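You operate a simulated robot arm through the tools that you are given. There is no shell and no other tool.

You are at the controls of a simulated robot arm. One attempt, no reset.

## Task
Draw the leftover yarn off the black-tipped bobbin in the tube cleaner and stand it on the blue peg.
Fine: blue arm in, press START once, arm out again after. Where these are worked on the way, their far stop is far enough and under half their travel is too little: blue arm.

Only the result counts: the job must be done as asked and must still hold three seconds after the hand-in. Knocking over, shifting, dropping, spilling or breaking anything else fails it.

## Robot
A 7-joint arm with a two-finger gripper, fixed in place. Base frame: the origin is at the foot of the arm, x ahead of it, y to its left, z up; the work surface is at about z = 0. Lengths are in cm, angles in degrees, forces in N, time in s.
With the tool pointing down near the work surface it reaches from about 26 to 60 cm from the base axis. Its first joint turns from -143.0 to 143.0 degrees. Payload 1.08 kg.
The TCP is the grasp point between the finger pads, 1.6 cm short of the fingertips. In the tool frame z runs along the fingers and y along their closing line. Largest opening 8.8 cm; the body of the gripper starts 5.8 cm behind the TCP.
Orientation is that of the tool frame in the base frame, as [roll, pitch, yaw] about the fixed x, y, z axes, in that order (R = Rz(yaw) Ry(pitch) Rx(roll)). With the fingers straight down and closing along the base's y, the tool's x points along the base's -x, its y along +y and its z along -z.

## Interface
- The arm moves only by the tool servo_tool. Its arguments are lists of equal length, an entry for each row: "slide": the shift along the tool's x, y, z in mm, a list of three; "angular": the turn, a rotation vector about the tool's x, y, z in degrees, a list of three. In form: {"slide": [[x, y, z], ...], "angular": [[ax, ay, az], ...]}. A call has 1 to 20 rows; each row is the pose to reach, as a shift and turn from the pose commanded when the call began, along the tool's axes at that moment. "jaw" is the finger opening in mm, from 0 to 88, set as the call begins (left out, the last holds). Each row takes 0.2 s and may step no farther than 5 cm and 8.6 degrees from the row before; otherwise, or with a gripper value out of range, the whole call is refused. A pose out of reach is approached as far as the arm can. The call stops where the force on the tool passes 40 N (or 10 N more than at its start, if that is more) or the arm is blocked; 0.2 s more then pass. Each finger halts on what it meets, pressing with about 20 N; the grip force reading is that of the motor and also rises with nothing between the fingers. The clock runs only during rows and for 0.2 s after the last one: add rows that repeat a pose to give the fingers time. It gives the time, the measured TCP pose, the force on the tool (base axes), the opening and the grip force at its end, in the units of the frame above (readings bear some noise), with the torque about the TCP (base axes, N m) and any sound that the robot's microphone picked up.
- Cameras (640 x 400 px; columns grow to the right, rows downward): "scene" is fixed at [40.28, -50.67, 66.39]; the picture's right is [0.95, 0.31, 0.00], its down [0.22, -0.67, -0.70] and it looks along [-0.22, 0.67, -0.71] (base axes); focal length 233 px, centre (320, 200). "wrist" rides on the gripper at [8.2, -0.8, -9.2] in the tool frame; the picture's right is [0.10, 0.99, 0.00], its down [-0.70, 0.07, -0.71] and it looks along [-0.71, 0.07, 0.70] (tool axes); focal length 256 px, centre (320, 200). There is no depth. A picture from a camera that has moved, and an enlarged one, comes with that camera's place and axes in the base frame and with its lens. The place of the scene camera against the robot may be out by one fixed shift of up to 1.2 cm in any direction.
- snapshot(camera): a new picture of that camera. It takes no simulated time.
- close_up(camera, box): a new picture of the part [left, top, right, bottom] of that camera's present view, enlarged. It takes no simulated time.
- hand_in(): hands the job in; it is judged then, once.

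Places have to be worked out from the pictures, the camera data and where the tool is seen. Open the gripper and draw the arm clear of the work before you hand the job in, unless the task says otherwise.

The tools are called as name(argument=value, ...) on one line, values as JSON. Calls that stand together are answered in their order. servo_tool: Moves the arm, as the interface text tells. Its arguments: {"type":"object","properties":{"slide":{"type":"array"},"angular":{"type":"array"},"jaw":{"type":"number"}},"required":["slide","angular"]} The other tools are called the same way: snapshot (camera) takes a picture; close_up (camera, box) takes an enlarged picture of a part of a camera's view; hand_in () hands the job in.

At the start:

```text
time_s: 0.0
tool_pos: [38.23, -3.58, 40.73]
ee_rot: [180.0, 0.0, 180.0]
ft_force: [-0.5, -0.2, 0.6]
moment: [-0.04, 0.0, 0.02]
width: 8.8
gripper_force: 0.0
```

scene: 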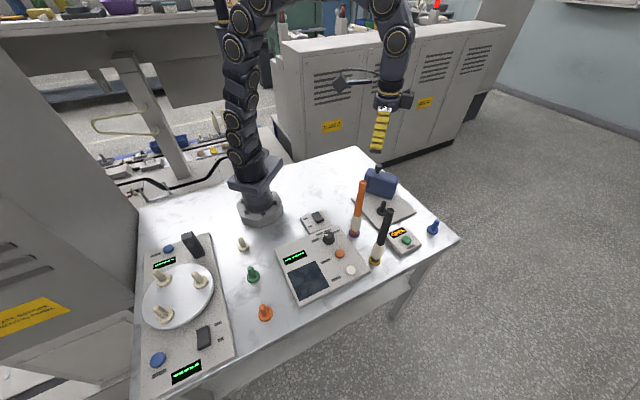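
wrist: 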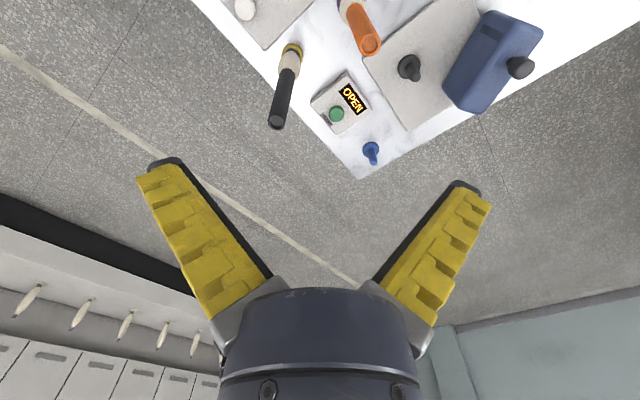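

I'll start by looking closely at both views to identify the machine, arms, bobbins and pegs.

close_up(camera="scene", box=[260, 150, 460, 310])

close_up(camera="scene", box=[130, 220, 290, 390])

close_up(camera="wrist", box=[200, 0, 560, 200])

close_up(camera="scene", box=[340, 160, 450, 270])

```text
2.50 times, centred on (360, 230) of scene
camera zoom: at [40.28, -50.67, 66.39], right [0.95, 0.31, 0.0], down [0.22, -0.67, -0.7], along [-0.22, 0.67, -0.71], focal length 582 px, centre (220, 125)
```

zoom: 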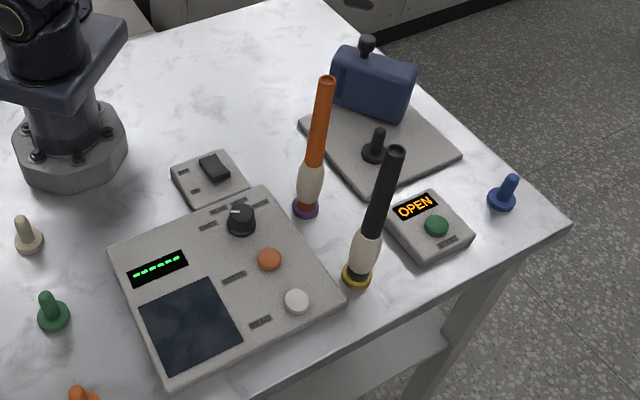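

```text
2.35 times, centred on (210, 305) of scene
camera zoom: at [40.28, -50.67, 66.39], right [0.95, 0.31, 0.0], down [0.22, -0.67, -0.7], along [-0.22, 0.67, -0.71], focal length 548 px, centre (579, -47)
```

zoom: 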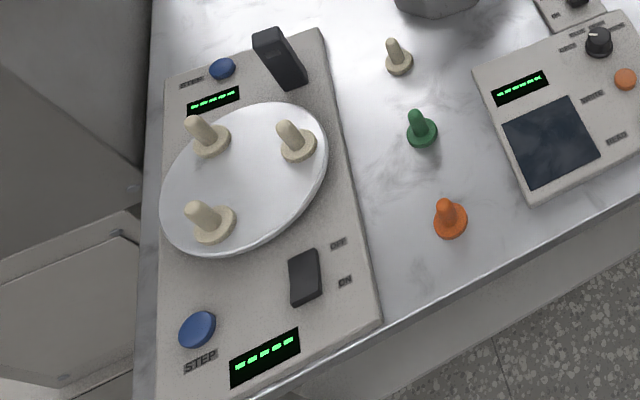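

```text
1.78 times, centred on (380, 100) of wrist
camera zoom: at [29.97, -4.25, 49.91], right [-0.1, 0.99, 0.0], down [0.7, 0.07, 0.71], along [0.71, 0.07, -0.7], focal length 455 px, centre (213, 378)
```

zoom: 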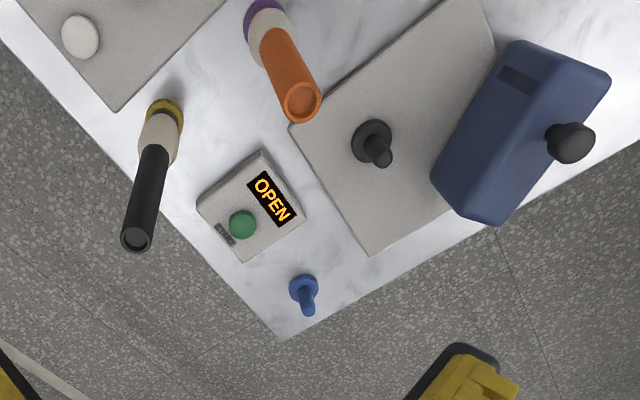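

```text
3.64 times, centred on (395, 215) of scene
camera zoom: at [40.28, -50.67, 66.39], right [0.95, 0.31, 0.0], down [0.22, -0.67, -0.7], along [-0.22, 0.67, -0.71], focal length 847 px, centre (47, 146)
```

zoom: 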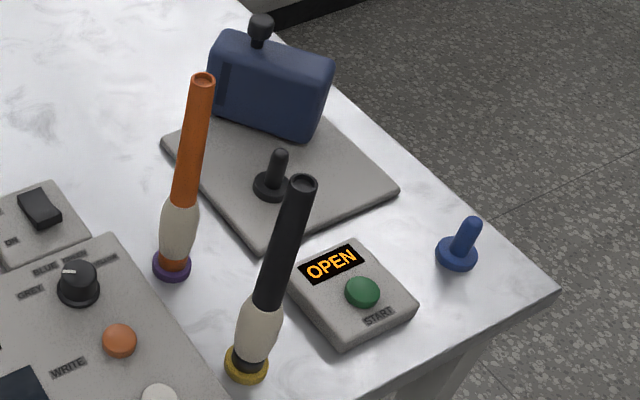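

The tube cleaner appears to be the grey slab with the black spindle and the blue block with a knob; START/OPEN is the small box next to it. I estimate the black-tipped bobbin at about (44.6, -8), its top at z≈23.5, the spindle at (44, 12.5) and the blue peg at (62.3, 10.5). I'll move the wrist camera over the cleaner for a better view.

servo_tool(slide=[[15, 40, 0], [30, 80, 0], [45, 120, 0], [60, 160, 0]], angular=[[0, 0, 0], [0, 0, 0], [0, 0, 0], [0, 0, 0]])

snapshot(camera="wrist")

snapshot(camera="scene")

```text
time_s: 1.0
tool_pos: [32.44, 12.49, 40.88]
ee_rot: [180.0, 0.0, 179.9]
ft_force: [0.8, 1.0, 0.2]
moment: [-0.01, 0.03, 0.04]
width: 8.8
gripper_force: 0.1
```

```text
taken
camera wrist: at [24.12, 11.84, 50.11], right [-0.1, 0.99, 0.0], down [0.7, 0.07, 0.71], along [0.71, 0.07, -0.7], focal length 256 px, centre (320, 200)
```

wrist: 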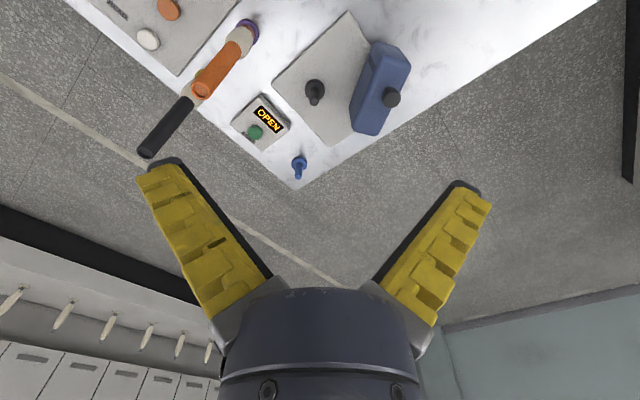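

```text
taken
```

scene: 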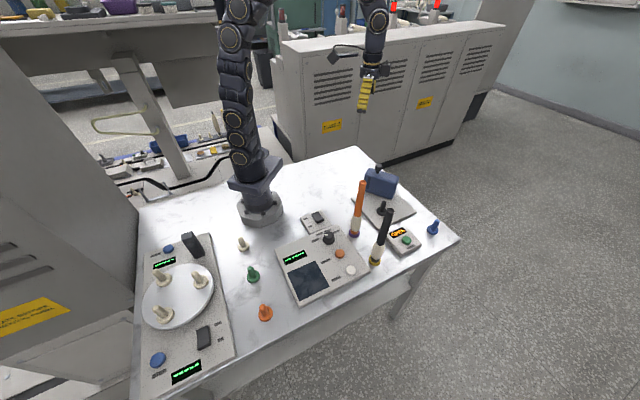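

The view is better; I'll enlarge the cleaner in the wrist picture.

close_up(camera="wrist", box=[220, 0, 440, 200])

close_up(camera="scene", box=[345, 160, 425, 230])

```text
2.00 times, centred on (330, 100) of wrist
camera zoom: at [24.12, 11.84, 50.11], right [-0.1, 0.99, 0.0], down [0.7, 0.07, 0.71], along [0.71, 0.07, -0.7], focal length 512 px, centre (300, 400)
```

zoom: 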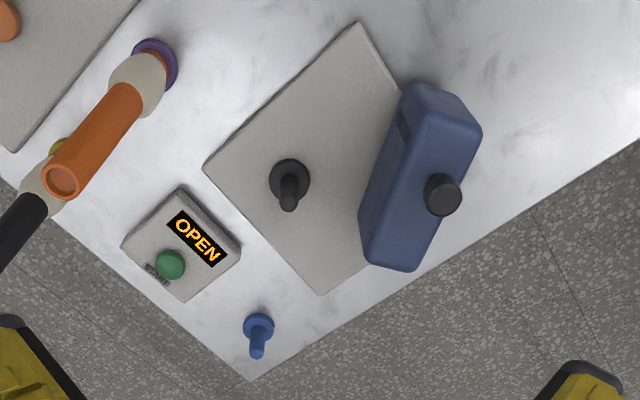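

```text
5.71 times, centred on (385, 195) of scene
camera zoom: at [40.28, -50.67, 66.39], right [0.95, 0.31, 0.0], down [0.22, -0.67, -0.7], along [-0.22, 0.67, -0.71], focal length 1331 px, centre (-51, 229)
```

zoom: 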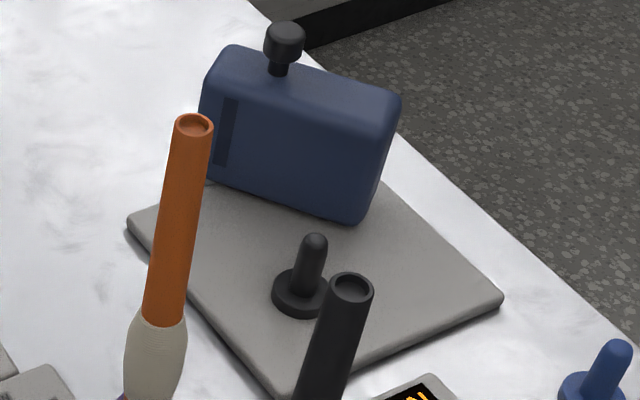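

The slab is a square turned about 45°, corners about (31.5,17), (43.7,4.8), (56.4,17.5), (44,29.7), with the knob of the blue block near (39, 24, 13). I'll go lower and closer to see how the block moves.

servo_tool(slide=[[10, 30, 40], [20, 60, 80], [24, 95, 120], [24, 125, 160]], angular=[[0, 0, 0], [0, 0, 0], [0, 0, 0], [0, 0, 0]])

snapshot(camera="wrist")

close_up(camera="wrist", box=[220, 40, 440, 200])

```text
refused: row 1 steps farther than a row can; nothing moved
```

```text
taken
camera wrist: at [24.12, 11.84, 50.11], right [-0.1, 0.99, 0.0], down [0.7, 0.07, 0.71], along [0.71, 0.07, -0.7], focal length 256 px, centre (320, 200)
```

wrist: 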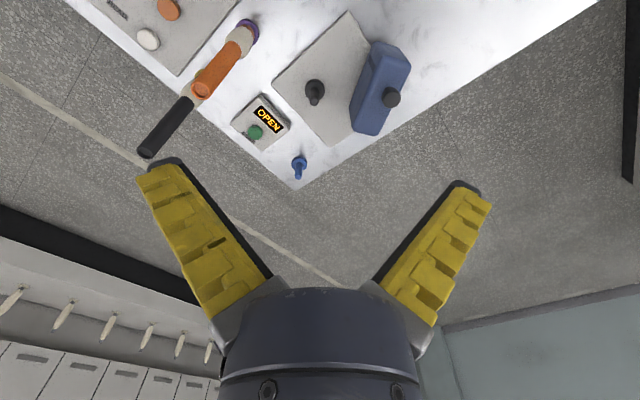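

```text
2.50 times, centred on (330, 120) of wrist
camera zoom: at [24.12, 11.84, 50.11], right [-0.1, 0.99, 0.0], down [0.7, 0.07, 0.71], along [0.71, 0.07, -0.7], focal length 640 px, centre (295, 400)
```

zoom: 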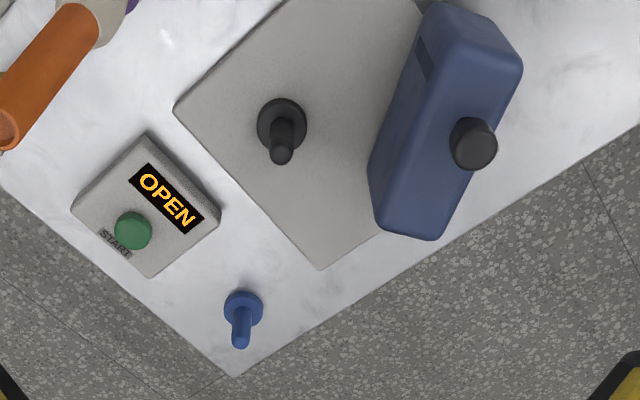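

The first row was just over the 5 cm step limit, so I'm repeating the same move with smaller steps.

servo_tool(slide=[[8, 24, 32], [14, 48, 64], [18, 72, 96], [22, 96, 128], [24, 120, 155]], angular=[[0, 0, 0], [0, 0, 0], [0, 0, 0], [0, 0, 0], [0, 0, 0]])

snapshot(camera="wrist")

close_up(camera="wrist", box=[200, 40, 420, 200])

```text
time_s: 2.2
tool_pos: [29.94, 24.27, 25.46]
ee_rot: [-179.9, 0.0, -179.9]
ft_force: [0.1, 0.1, 0.3]
moment: [-0.04, -0.02, 0.03]
width: 8.8
gripper_force: 0.0
```

```text
taken
camera wrist: at [21.65, 23.63, 34.49], right [-0.1, 0.99, 0.0], down [0.7, 0.07, 0.71], along [0.7, 0.07, -0.71], focal length 256 px, centre (320, 200)
```

wrist: 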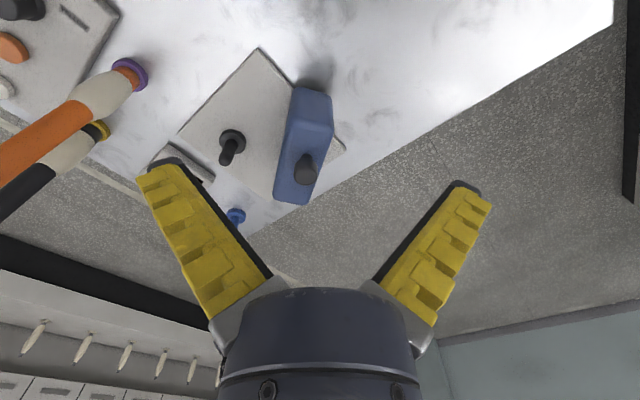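

```text
2.50 times, centred on (310, 120) of wrist
camera zoom: at [21.65, 23.63, 34.49], right [-0.1, 0.99, 0.0], down [0.7, 0.07, 0.71], along [0.7, 0.07, -0.71], focal length 640 px, centre (345, 400)
```

zoom: 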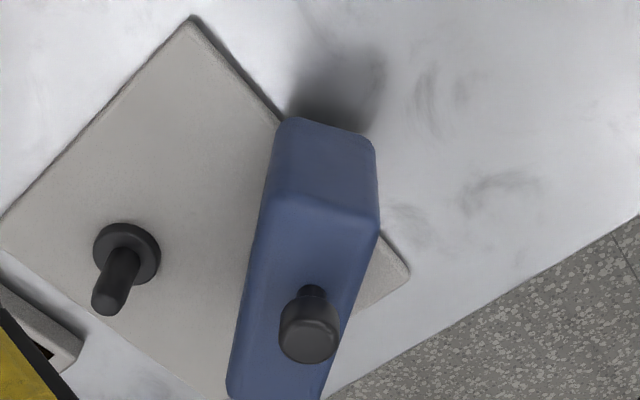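

The block stands at about z 2–9, spanning x 35–47 around y≈23, with the knob near (39.9, 23.9). It's probably an arm hinged at its outer end. Before committing I'll check that I can reach above the blue peg, and look at it from above.

servo_tool(slide=[[0, 0, -45], [-40, -18, -60], [-80, -36, -60], [-120, -54, -60], [-160, -72, -60], [-200, -90, -60], [-240, -108, -60], [-280, -126, -60], [-315, -140, -60]], angular=[[0, 0, 0], [0, 0, 0], [0, 0, 0], [0, 0, 0], [0, 0, 0], [0, 0, 0], [0, 0, 0], [0, 0, 0], [0, 0, 0]])

snapshot(camera="wrist")

snapshot(camera="scene")

```text
time_s: 4.2
tool_pos: [54.73, 13.07, 31.19]
ee_rot: [-180.0, -0.1, 179.9]
ft_force: [0.5, -0.1, -0.5]
moment: [0.02, 0.01, -0.01]
width: 8.81
gripper_force: 0.1
out of reach, approached as far as the arm can: row 8, 9
```

```text
taken
camera wrist: at [46.49, 12.33, 40.26], right [-0.1, 0.99, 0.0], down [0.7, 0.07, 0.71], along [0.71, 0.07, -0.7], focal length 256 px, centre (320, 200)
```

wrist: 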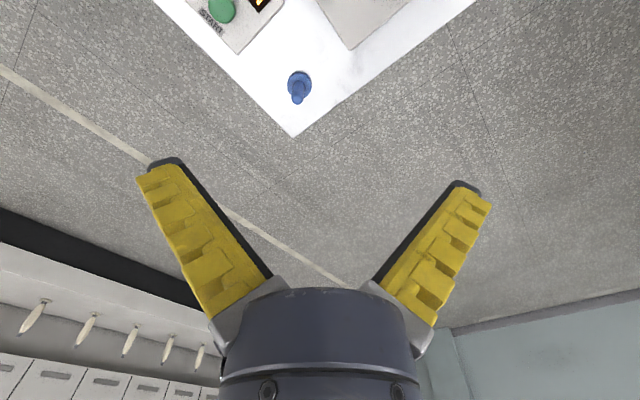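

```text
taken
```

scene: 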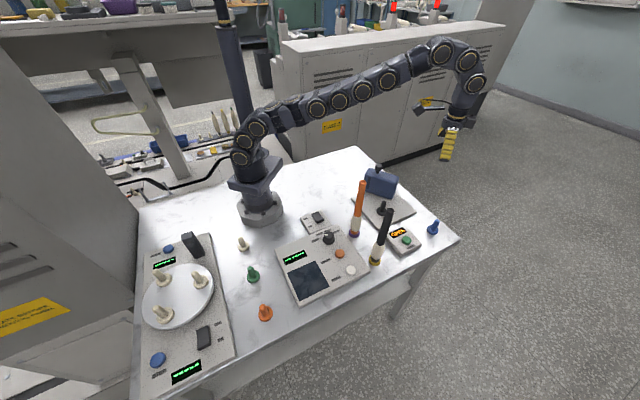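

With the tool straight down the reach stops at about 56 cm here, and the blue peg is at (61.95, 10.5), so I'll have to hold the bobbin with the tool tilted outward. First I'll view the spindle from close above.

servo_tool(slide=[[35, 0, 0], [70, 0, 30], [90, 0, 65]], angular=[[0, 0, 0], [0, 0, 0], [0, 0, 0]])

snapshot(camera="wrist")

close_up(camera="wrist", box=[240, 0, 400, 100])

```text
time_s: 5.0
tool_pos: [45.72, 12.92, 24.45]
ee_rot: [179.9, 0.1, -179.9]
ft_force: [-0.4, 0.0, -0.1]
moment: [-0.03, -0.01, 0.01]
width: 8.78
gripper_force: 0.1
```

```text
taken
camera wrist: at [37.5, 12.19, 33.67], right [-0.1, 0.99, 0.0], down [0.7, 0.07, 0.71], along [0.71, 0.07, -0.7], focal length 256 px, centre (320, 200)
```

wrist: 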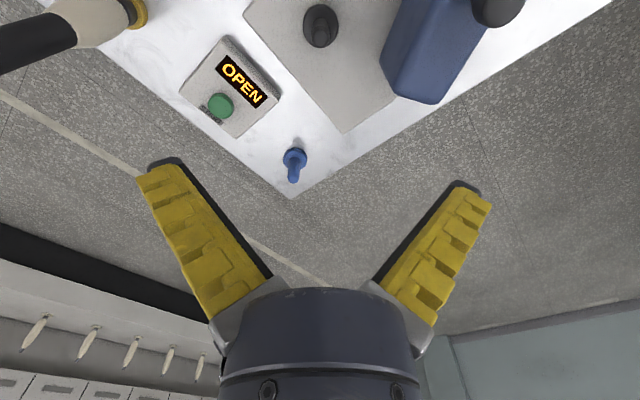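

```text
4.00 times, centred on (320, 50) of wrist
camera zoom: at [37.5, 12.19, 33.67], right [-0.1, 0.99, 0.0], down [0.7, 0.07, 0.71], along [0.71, 0.07, -0.7], focal length 1024 px, centre (320, 800)
```

zoom: 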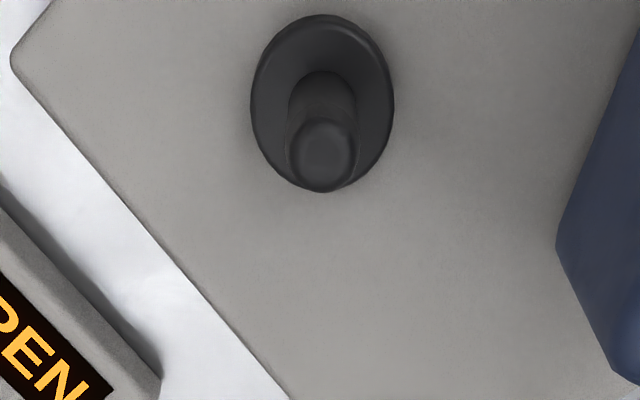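

Spindle at about (43.6, 12.85), flange top ~z 2.2, peg top ~z 6.5. Next I'll raise the tool and look at the black-tipped bobbin from above.

servo_tool(slide=[[0, 0, -45], [0, -20, -85], [5, -60, -85], [10, -105, -85], [10, -150, -85], [10, -195, -85], [10, -210, -85]], angular=[[0, 0, 0], [0, 0, 0], [0, 0, 0], [0, 0, 0], [0, 0, 0], [0, 0, 0], [0, 0, 0]])

snapshot(camera="wrist")

close_up(camera="wrist", box=[240, 0, 400, 200])

```text
time_s: 6.6
tool_pos: [44.97, -7.82, 32.85]
ee_rot: [-180.0, 0.0, -179.8]
ft_force: [0.2, -0.1, -0.1]
moment: [-0.03, 0.0, 0.02]
width: 8.8
gripper_force: 0.2
```

```text
taken
camera wrist: at [36.65, -8.45, 41.99], right [-0.1, 0.99, 0.0], down [0.7, 0.07, 0.71], along [0.71, 0.07, -0.7], focal length 256 px, centre (320, 200)
```

wrist: 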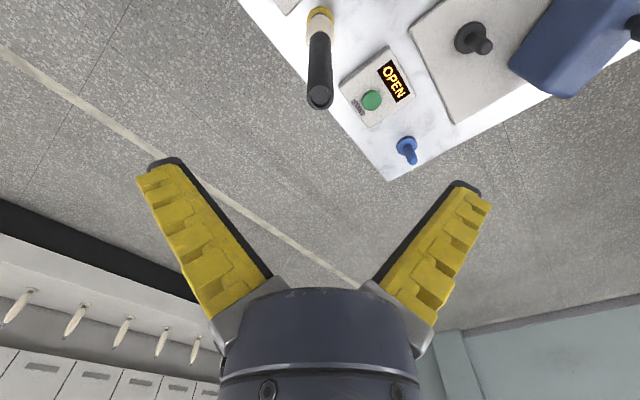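

```text
2.00 times, centred on (320, 100) of wrist
camera zoom: at [36.65, -8.45, 41.99], right [-0.1, 0.99, 0.0], down [0.7, 0.07, 0.71], along [0.71, 0.07, -0.7], focal length 512 px, centre (320, 400)
```

zoom: 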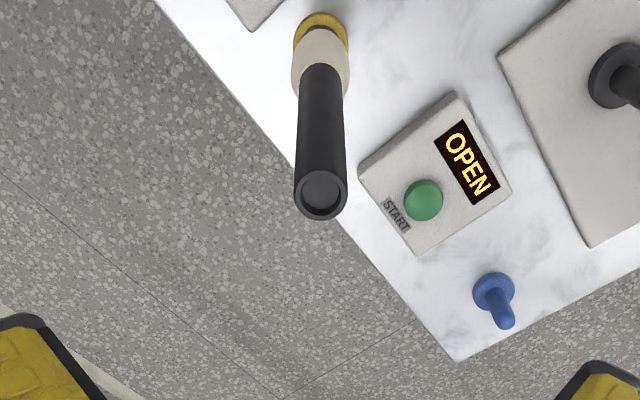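

Bobbin axis at about (44.15, -7.7), top z≈24.5, and bare black tube from z≈12 up. Before grasping, I'll tilt the tool 45° outward and test its reach over the blue peg.

servo_tool(slide=[[0, 0, 0], [0, 0, 0], [0, 0, 0], [0, 0, 0], [0, 0, 0], [0, 0, 0], [-30, 30, 0], [-60, 60, 0], [-90, 90, 20], [-120, 120, 40], [-150, 150, 60], [-170, 183, 75]], angular=[[0, -7.5, 0], [0, -15, 0], [0, -22.5, 0], [0, -30, 0], [0, -37.5, 0], [0, -45, 0], [0, -45, 0], [0, -45, 0], [0, -45, 0], [0, -45, 0], [0, -45, 0], [0, -45, 0]])

snapshot(camera="wrist")

snapshot(camera="scene")

```text
time_s: 9.2
tool_pos: [62.14, 10.75, 26.01]
ee_rot: [179.9, 45.0, 179.9]
ft_force: [-0.9, 0.6, -0.5]
moment: [0.0, 0.01, 0.02]
width: 8.81
gripper_force: 0.1
```

```text
taken
camera wrist: at [49.68, 9.97, 26.66], right [-0.07, 0.99, -0.07], down [0.0, 0.07, 1.0], along [1.0, 0.07, 0.0], focal length 256 px, centre (320, 200)
```

wrist: 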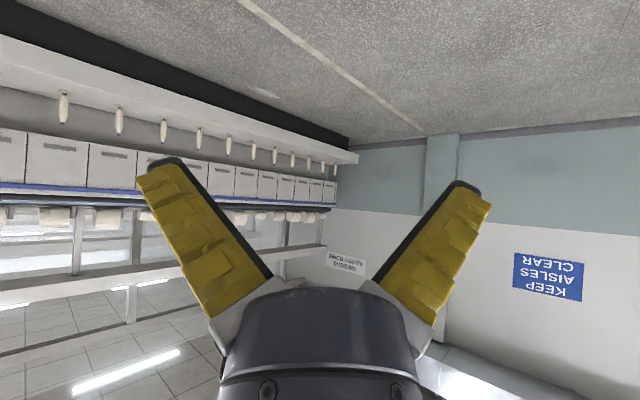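

```text
taken
```

scene: 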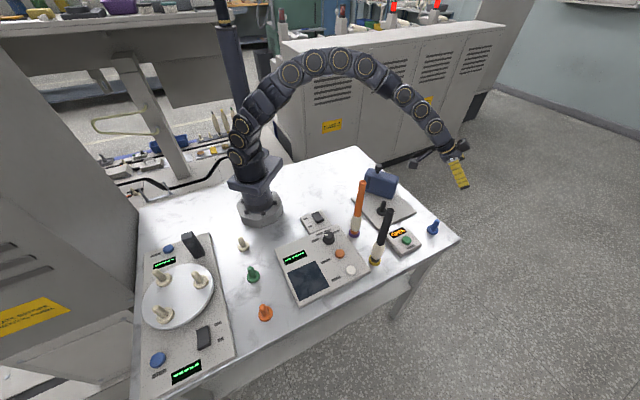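

The tilted tool reaches the blue peg comfortably. Now I'll move back above the black-tipped bobbin at a safe height, keeping the tilt.

servo_tool(slide=[[-25, 0, -25], [-49.5, 0, -49.5], [-28.3, -30.75, -70.7], [-7.1, -61.5, -91.9], [14.1, -92.25, -113.1], [35.3, -123, -134.3], [56.5, -153.75, -155.5], [77.7, -184.5, -176.7], [77.7, -184.5, -176.7]], angular=[[0, 0, 0], [0, 0, 0], [0, 0, 0], [0, 0, 0], [0, 0, 0], [0, 0, 0], [0, 0, 0], [0, 0, 0], [0, 0, 0]])

snapshot(camera="wrist")

close_up(camera="scene", box=[340, 110, 460, 270])

```text
time_s: 11.2
tool_pos: [44.01, -7.81, 32.53]
ee_rot: [180.0, 45.0, -180.0]
ft_force: [0.1, 1.0, 0.3]
moment: [0.02, 0.02, -0.02]
width: 8.81
gripper_force: 0.1
```

```text
taken
camera wrist: at [31.6, -8.61, 33.32], right [-0.07, 0.99, -0.07], down [-0.01, 0.07, 1.0], along [1.0, 0.07, 0.0], focal length 256 px, centre (320, 200)
```

wrist: 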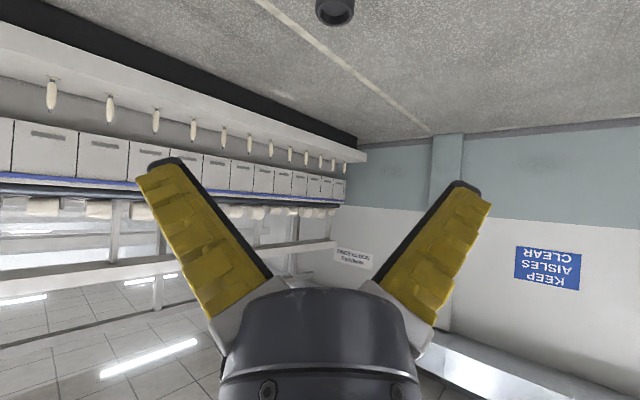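

```text
2.50 times, centred on (400, 190) of scene
camera zoom: at [40.28, -50.67, 66.39], right [0.95, 0.31, 0.0], down [0.22, -0.67, -0.7], along [-0.22, 0.67, -0.71], focal length 582 px, centre (120, 225)
```

zoom: 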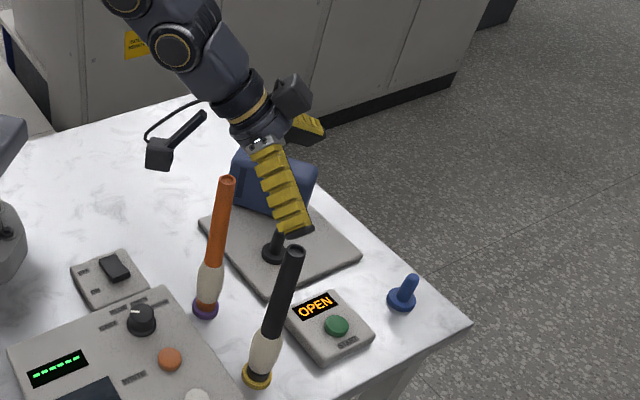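

The wrist view confirms the bobbin top at y≈-7.7, z≈24.2, centred between the fingers. I'll descend straight so the fingers straddle the bare tube at z≈17.5.

servo_tool(slide=[[26, 1, 27], [52.5, 1, 53.5], [79, 1, 80], [105, 1, 106.5], [105, 1, 106.5]], angular=[[0, 0, 0], [0, 0, 0], [0, 0, 0], [0, 0, 0], [0, 0, 0]])

snapshot(camera="wrist")

close_up(camera="scene", box=[340, 150, 420, 270])

```text
time_s: 12.4
tool_pos: [44.53, -7.6, 17.57]
ee_rot: [179.9, 45.0, -179.9]
ft_force: [-0.3, 0.3, 0.4]
moment: [-0.03, 0.02, 0.0]
width: 8.79
gripper_force: 0.0
```

```text
taken
camera wrist: at [32.07, -8.34, 18.17], right [-0.07, 0.99, -0.07], down [-0.01, 0.07, 1.0], along [1.0, 0.07, 0.0], focal length 256 px, centre (320, 200)
```

wrist: 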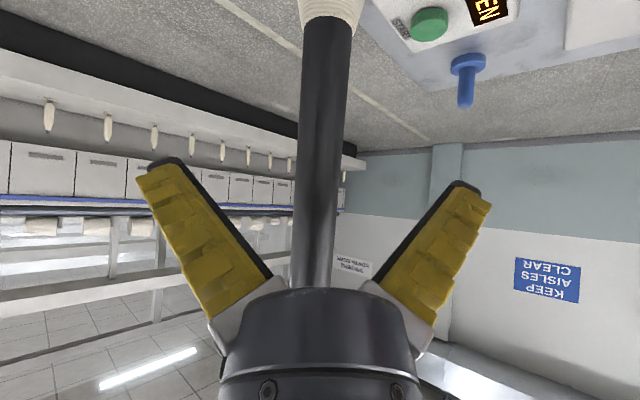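

```text
3.33 times, centred on (380, 210) of scene
camera zoom: at [40.28, -50.67, 66.39], right [0.95, 0.31, 0.0], down [0.22, -0.67, -0.7], along [-0.22, 0.67, -0.71], focal length 777 px, centre (120, 167)
```

zoom: 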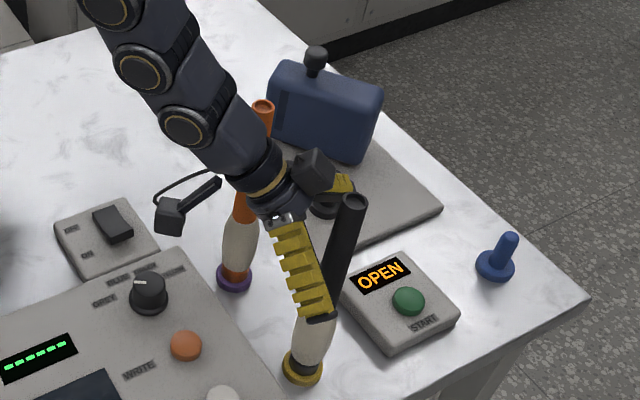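

The tube sits centred between the fingers at y≈-7.6 and nothing has been touched. Closing the gripper now.

servo_tool(slide=[[0, 0, 0], [0, 0, 0], [0, 0, 0], [0, 0, 0]], angular=[[0, 0, 0], [0, 0, 0], [0, 0, 0], [0, 0, 0]], jaw=0)

snapshot(camera="wrist")

close_up(camera="scene", box=[340, 150, 420, 270])

```text
time_s: 13.4
tool_pos: [44.55, -7.6, 17.59]
ee_rot: [-179.9, 45.3, -180.0]
ft_force: [1.6, -0.9, 8.6]
moment: [0.02, -0.39, 0.01]
width: 1.17
gripper_force: 20.0
```

```text
taken
camera wrist: at [32.13, -8.35, 18.23], right [-0.07, 0.99, -0.07], down [-0.01, 0.07, 1.0], along [1.0, 0.07, 0.0], focal length 256 px, centre (320, 200)
```

wrist: 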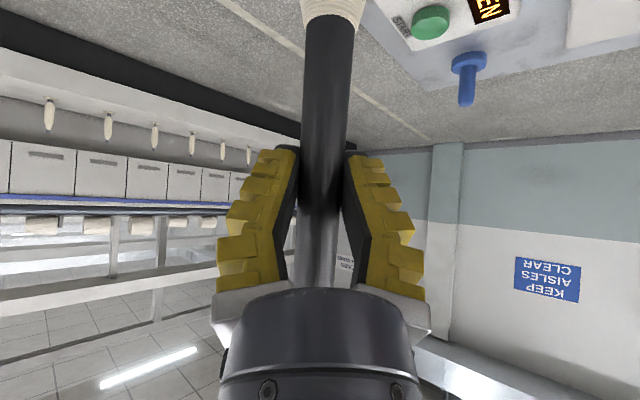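

```text
3.33 times, centred on (380, 210) of scene
camera zoom: at [40.28, -50.67, 66.39], right [0.95, 0.31, 0.0], down [0.22, -0.67, -0.7], along [-0.22, 0.67, -0.71], focal length 777 px, centre (120, 167)
```

zoom: 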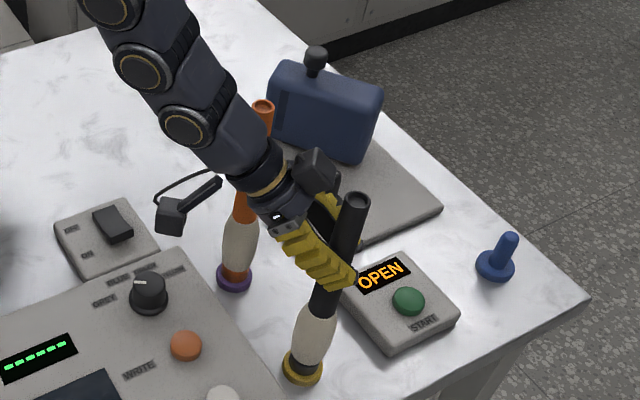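

The grip closed at 1.17 cm, narrower than I expected, with about 8.6 N upward on the tool. I'll look closely before lifting.

close_up(camera="wrist", box=[220, 100, 420, 300])

close_up(camera="scene", box=[365, 195, 405, 270])

servo_tool(slide=[[0, 0, 0], [0, 0, 0]], angular=[[0, 0, 0], [0, 0, 0]])

```text
2.00 times, centred on (320, 200) of wrist
camera zoom: at [32.13, -8.35, 18.23], right [-0.07, 0.99, -0.07], down [-0.01, 0.07, 1.0], along [1.0, 0.07, 0.0], focal length 512 px, centre (320, 200)
```

zoom: 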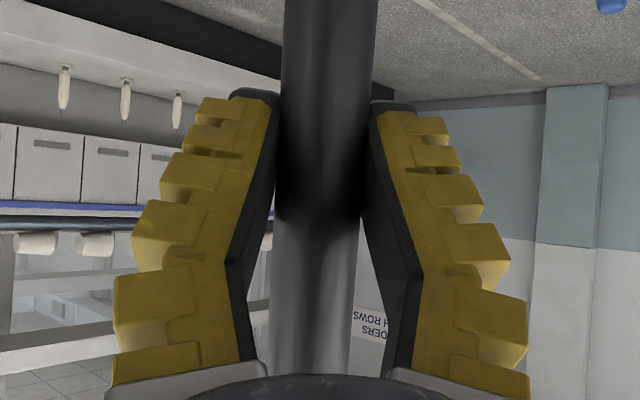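

```text
5.33 times, centred on (385, 232) of scene
camera zoom: at [40.28, -50.67, 66.39], right [0.95, 0.31, 0.0], down [0.22, -0.67, -0.7], along [-0.22, 0.67, -0.71], focal length 1243 px, centre (-27, 27)
```

zoom: 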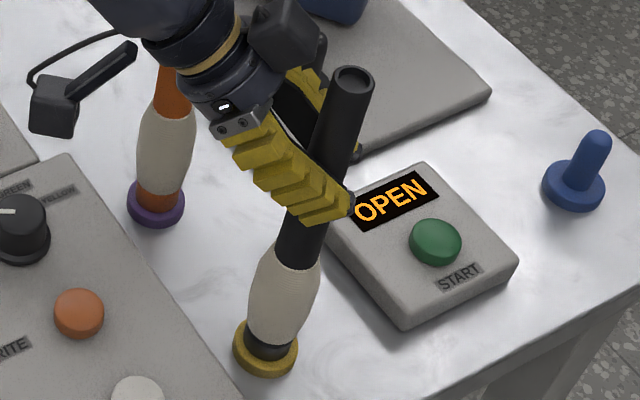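

```text
time_s: 14.0
tool_pos: [44.45, -7.7, 17.59]
ee_rot: [-179.9, 45.2, -179.9]
ft_force: [2.0, -1.1, 10.3]
moment: [-0.02, -0.27, -0.01]
width: 1.23
gripper_force: 19.8
```

The fingertips are clamped on the tube with about 20 N. I'll lift 2 cm and check that the bobbin follows without slipping.

servo_tool(slide=[[-7.07, 0, -7.07], [-14.14, 0, -14.14], [-14.14, 0, -14.14]], angular=[[0, 0, 0], [0, 0, 0], [0, 0, 0]])

close_up(camera="scene", box=[360, 190, 410, 270])

snapshot(camera="wrist")

```text
time_s: 14.8
tool_pos: [44.27, -7.8, 19.41]
ee_rot: [180.0, 44.9, 179.9]
ft_force: [0.4, -1.0, 0.1]
moment: [0.03, -0.01, -0.02]
width: 0.96
gripper_force: 20.2
```

```text
5.00 times, centred on (385, 230) of scene
camera zoom: at [40.28, -50.67, 66.39], right [0.95, 0.31, 0.0], down [0.22, -0.67, -0.7], along [-0.22, 0.67, -0.71], focal length 1165 px, centre (-5, 50)
```

zoom: 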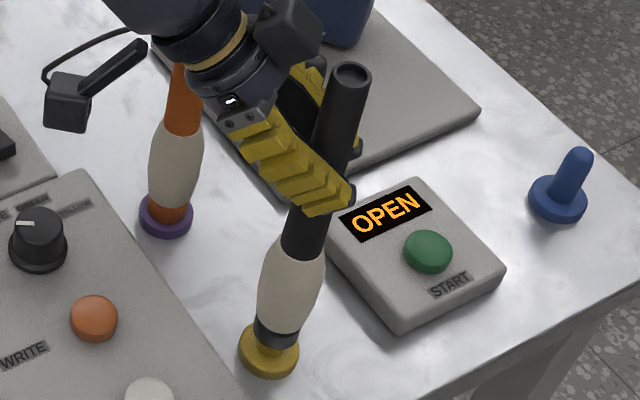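

```text
taken
camera wrist: at [31.9, -8.53, 20.16], right [-0.07, 0.99, -0.07], down [0.0, 0.07, 1.0], along [1.0, 0.07, 0.0], focal length 256 px, centre (320, 200)
```

wrist: 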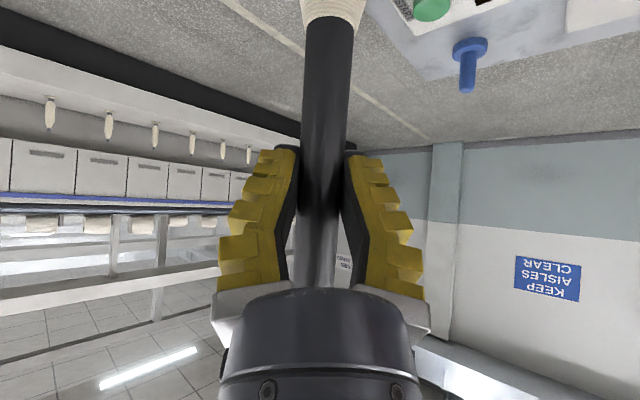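

The bobbin came up cleanly without slipping. I'll raise it another 9 cm and carry it across to above the spindle.

servo_tool(slide=[[-21.2, 0, -21.2], [-42.4, 0, -42.4], [-63.6, 0, -63.6], [-63.6, 30, -63.6], [-63.6, 70, -63.6], [-63.6, 110, -63.6], [-62, 150, -65], [-60.1, 185, -67.1], [-60.1, 205, -67.1], [-60.1, 205, -67.1]], angular=[[0, 0, 0], [0, 0, 0], [0, 0, 0], [0, 0, 0], [0, 0, 0], [0, 0, 0], [0, 0, 0], [0, 0, 0], [0, 0, 0], [0, 0, 0]])

snapshot(camera="wrist")

close_up(camera="scene", box=[350, 130, 430, 230])

close_up(camera="scene", box=[365, 180, 405, 230])

```text
time_s: 17.0
tool_pos: [43.7, 12.77, 28.56]
ee_rot: [179.9, 45.1, 179.9]
ft_force: [0.6, -0.2, -0.4]
moment: [0.01, 0.03, -0.02]
width: 0.98
gripper_force: 19.9
```

```text
taken
camera wrist: at [31.33, 12.04, 29.24], right [-0.07, 0.99, -0.07], down [-0.01, 0.07, 1.0], along [1.0, 0.07, 0.0], focal length 256 px, centre (320, 200)
```

wrist: 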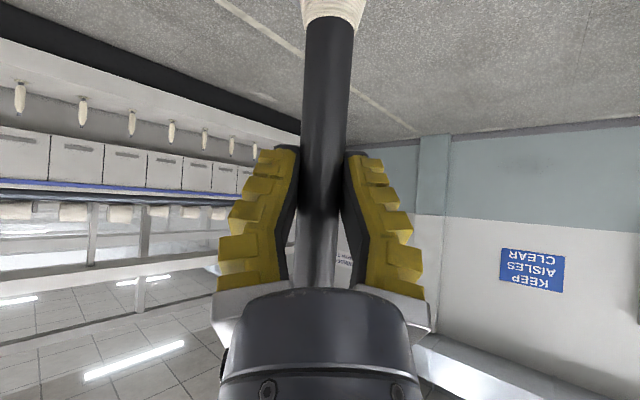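

```text
4.00 times, centred on (390, 180) of scene
camera zoom: at [40.28, -50.67, 66.39], right [0.95, 0.31, 0.0], down [0.22, -0.67, -0.7], along [-0.22, 0.67, -0.71], focal length 932 px, centre (40, 280)
```

zoom: 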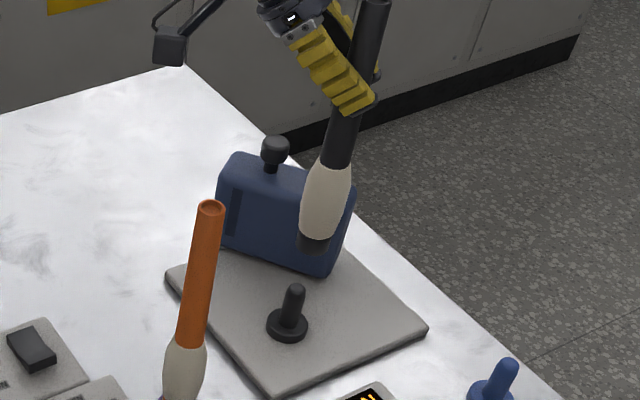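

```text
8.00 times, centred on (385, 205) of scene
camera zoom: at [40.28, -50.67, 66.39], right [0.95, 0.31, 0.0], down [0.22, -0.67, -0.7], along [-0.22, 0.67, -0.71], focal length 1864 px, centre (-200, 160)
```

zoom: 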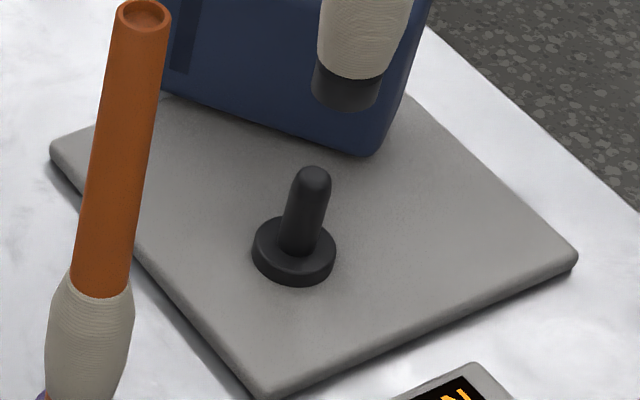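

By the scene view the bobbin's bottom is about 0.3 cm too far in +x of the spindle line, while y agrees within 1–2 mm. I'll correct x and lower until the bottom is just above the peg tip.

servo_tool(slide=[[2.3, 1, -2.3], [16.5, 1, 11.8], [30.6, 1, 25.95], [30.6, 1, 25.95]], angular=[[0, 0, 0], [0, 0, 0], [0, 0, 0], [0, 0, 0]])

close_up(camera="scene", box=[365, 180, 405, 230])

snapshot(camera="wrist")

```text
time_s: 18.0
tool_pos: [43.5, 12.68, 24.41]
ee_rot: [179.9, 44.9, -180.0]
ft_force: [-0.2, -0.4, 0.6]
moment: [0.01, 0.04, 0.02]
width: 0.96
gripper_force: 19.7
```

```text
8.00 times, centred on (385, 205) of scene
camera zoom: at [40.28, -50.67, 66.39], right [0.95, 0.31, 0.0], down [0.22, -0.67, -0.7], along [-0.22, 0.67, -0.71], focal length 1864 px, centre (-200, 160)
```

zoom: 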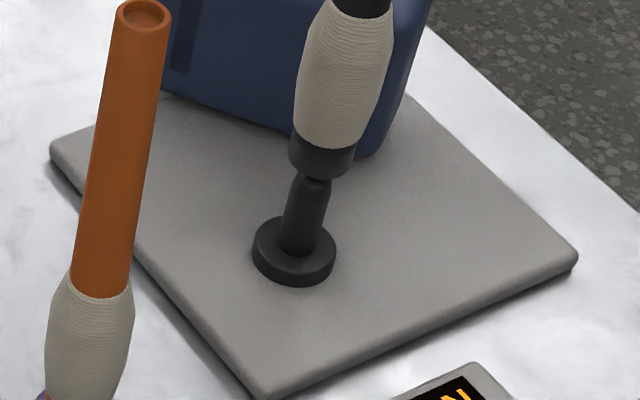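

```text
taken
camera wrist: at [31.1, 12.03, 25.11], right [-0.07, 0.99, -0.07], down [-0.01, 0.07, 1.0], along [1.0, 0.07, 0.0], focal length 256 px, centre (320, 200)
```

wrist: 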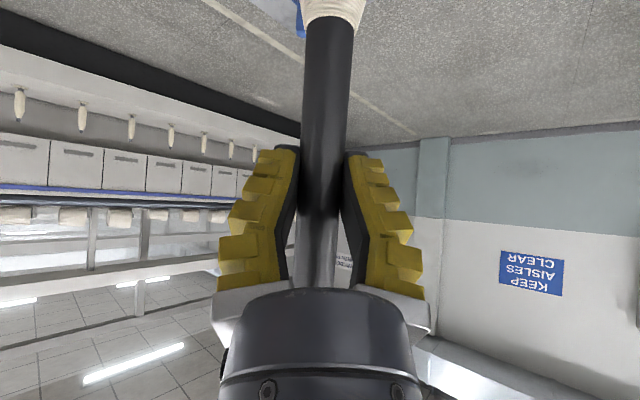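

The bottom is now about 1 cm above the peg tip and lined up within roughly 1 mm. I'll descend slowly and watch the force.

servo_tool(slide=[[4.2, 0.5, 2.8], [7.8, 0.5, 6.4], [11.3, 0.5, 9.9], [14.8, 0.5, 13.4], [18.4, 0.5, 17]], angular=[[0, 0, 0], [0, 0, 0], [0, 0, 0], [0, 0, 0], [0, 0, 0]])

close_up(camera="scene", box=[365, 180, 405, 230])

```text
time_s: 19.2
tool_pos: [43.36, 12.76, 22.25]
ee_rot: [179.9, 45.2, -180.0]
ft_force: [3.7, 0.4, 0.6]
moment: [0.01, -0.58, 0.03]
width: 1.04
gripper_force: 19.4
```

```text
8.00 times, centred on (385, 205) of scene
camera zoom: at [40.28, -50.67, 66.39], right [0.95, 0.31, 0.0], down [0.22, -0.67, -0.7], along [-0.22, 0.67, -0.71], focal length 1864 px, centre (-200, 160)
```

zoom: 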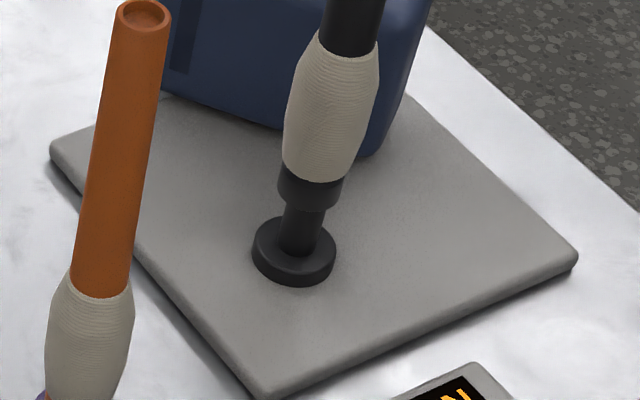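

The bobbin is on the peg, with a small +x side force of 3.7 N meaning I am slightly too far in −x. I'll shift +1.5 mm and keep descending.

servo_tool(slide=[[-1.06, 0, 1.06], [2.5, 0, 4.6], [6, 0, 8.1], [9.5, 0, 11.7], [13.1, 0, 15.2], [16.6, 0, 18.7]], angular=[[0, 0, 0], [0, 0, 0], [0, 0, 0], [0, 0, 0], [0, 0, 0], [0, 0, 0]])

close_up(camera="scene", box=[365, 180, 405, 230])

```text
time_s: 20.6
tool_pos: [43.56, 12.67, 19.53]
ee_rot: [180.0, 45.0, -179.9]
ft_force: [-0.4, 0.9, -0.8]
moment: [-0.02, 0.01, -0.01]
width: 0.99
gripper_force: 19.7
```

```text
8.00 times, centred on (385, 205) of scene
camera zoom: at [40.28, -50.67, 66.39], right [0.95, 0.31, 0.0], down [0.22, -0.67, -0.7], along [-0.22, 0.67, -0.71], focal length 1864 px, centre (-200, 160)
```

zoom: 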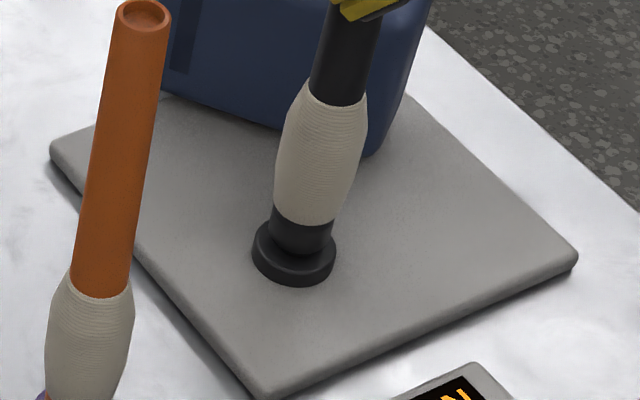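

Side force is gone and about 0.7–0.8 cm remains. I'll go down in small steps until it touches the flange.

servo_tool(slide=[[1.8, 0, 1.8], [3.5, 0, 3.5], [4.6, 0, 4.6], [5.3, 0, 5.3]], angular=[[0, 0, 0], [0, 0, 0], [0, 0, 0], [0, 0, 0]])

close_up(camera="scene", box=[365, 180, 405, 230])

```text
time_s: 21.6
tool_pos: [43.36, 12.82, 19.05]
ee_rot: [-179.9, 45.0, -179.8]
ft_force: [0.0, 0.1, -0.5]
moment: [0.03, -0.07, -0.05]
width: 0.97
gripper_force: 20.0
```

```text
8.00 times, centred on (385, 205) of scene
camera zoom: at [40.28, -50.67, 66.39], right [0.95, 0.31, 0.0], down [0.22, -0.67, -0.7], along [-0.22, 0.67, -0.71], focal length 1864 px, centre (-200, 160)
```

zoom: 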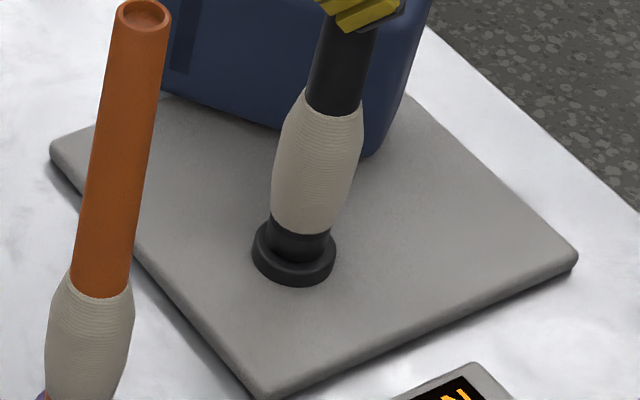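

Still no contact force; a few more millimetres in 1 mm steps.

servo_tool(slide=[[0.7, 0, 0.7], [1.4, 0, 1.4], [2.1, 0, 2.1]], angular=[[0, 0, 0], [0, 0, 0], [0, 0, 0]])

close_up(camera="scene", box=[365, 180, 405, 230])

```text
time_s: 22.4
tool_pos: [43.51, 12.8, 18.74]
ee_rot: [179.9, 45.1, -179.9]
ft_force: [-0.4, 0.1, 10.8]
moment: [-0.02, 0.15, 0.02]
width: 1.16
gripper_force: 19.5
```

```text
8.00 times, centred on (385, 205) of scene
camera zoom: at [40.28, -50.67, 66.39], right [0.95, 0.31, 0.0], down [0.22, -0.67, -0.7], along [-0.22, 0.67, -0.71], focal length 1864 px, centre (-200, 160)
```

zoom: 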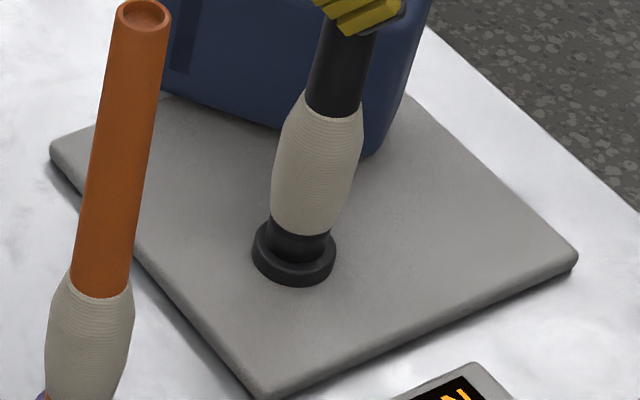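

10.8 N upward means it is seated on the flange. I'll open the gripper and check the bobbin stays put.

servo_tool(slide=[[0, 0, 0], [0, 0, 0], [0, 0, 0], [0, 0, 0]], angular=[[0, 0, 0], [0, 0, 0], [0, 0, 0], [0, 0, 0]], jaw=88)

snapshot(camera="wrist")

snapshot(camera="scene")

```text
time_s: 23.4
tool_pos: [43.38, 12.67, 18.6]
ee_rot: [-180.0, 45.0, -180.0]
ft_force: [-0.8, -0.3, -0.6]
moment: [0.0, -0.01, -0.01]
width: 8.82
gripper_force: 0.1
```

```text
taken
camera wrist: at [31.05, 12.0, 19.33], right [-0.07, 0.99, -0.07], down [-0.01, 0.07, 1.0], along [1.0, 0.07, 0.0], focal length 256 px, centre (320, 200)
```

wrist: 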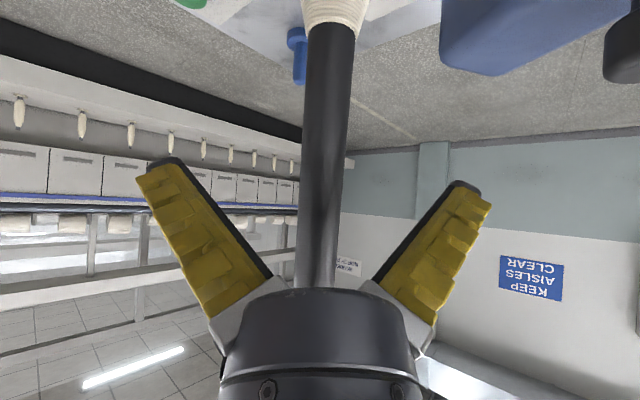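

```text
taken
```

scene: 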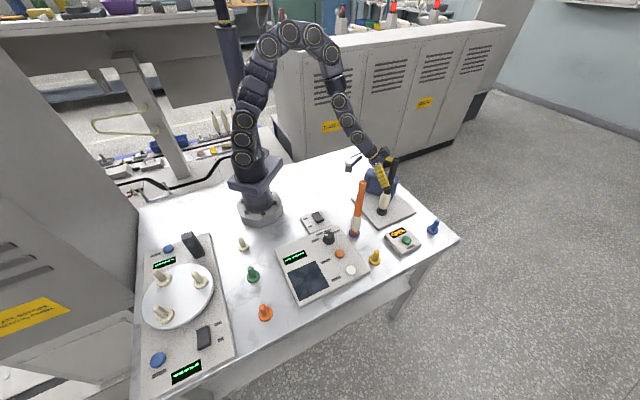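

The bobbin stands on the spindle, undisturbed. I'll rise straight up clear of it, then bring the tool back to vertical.

servo_tool(slide=[[-27, 0, -27], [-54, 0, -54], [-81, 0, -81], [-108, 0, -108], [-120, 0, -120], [-120, 0, -120]], angular=[[0, 0, 0], [0, 0, 0], [0, 0, 0], [0, 0, 0], [0, 0, 0], [0, 0, 0]])

servo_tool(slide=[[0, 0, 0], [0, 0, 0], [0, 0, 0], [0, 0, 0], [0, 0, 0], [0, 0, 0], [0, 0, 0]], angular=[[0, 7.5, 0], [0, 15, 0], [0, 22.5, 0], [0, 30, 0], [0, 37.5, 0], [0, 45, 0], [0, 45, 0]])

snapshot(camera="wrist")

snapshot(camera="scene")

```text
time_s: 24.8
tool_pos: [43.54, 12.78, 35.42]
ee_rot: [-180.0, 45.0, -179.9]
ft_force: [0.2, -0.1, -0.4]
moment: [0.03, 0.01, 0.01]
width: 8.8
gripper_force: 0.1
```

```text
time_s: 26.4
tool_pos: [43.37, 12.72, 35.57]
ee_rot: [180.0, -0.1, 180.0]
ft_force: [0.2, 1.1, 0.2]
moment: [0.0, -0.04, -0.01]
width: 8.8
gripper_force: 0.0
```

```text
taken
camera wrist: at [35.09, 11.94, 44.6], right [-0.1, 0.99, 0.0], down [0.7, 0.07, 0.71], along [0.7, 0.07, -0.71], focal length 256 px, centre (320, 200)
```

wrist: 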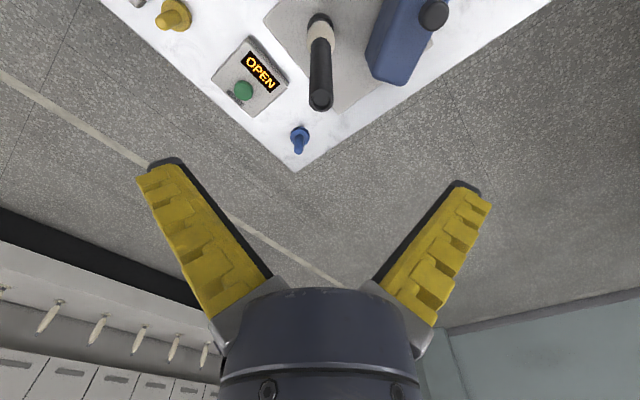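

```text
taken
```

scene: 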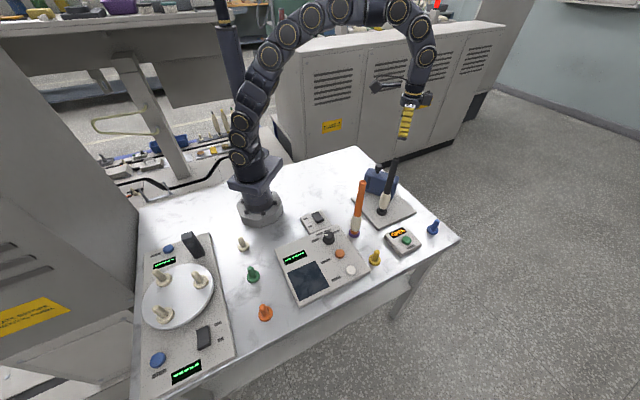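

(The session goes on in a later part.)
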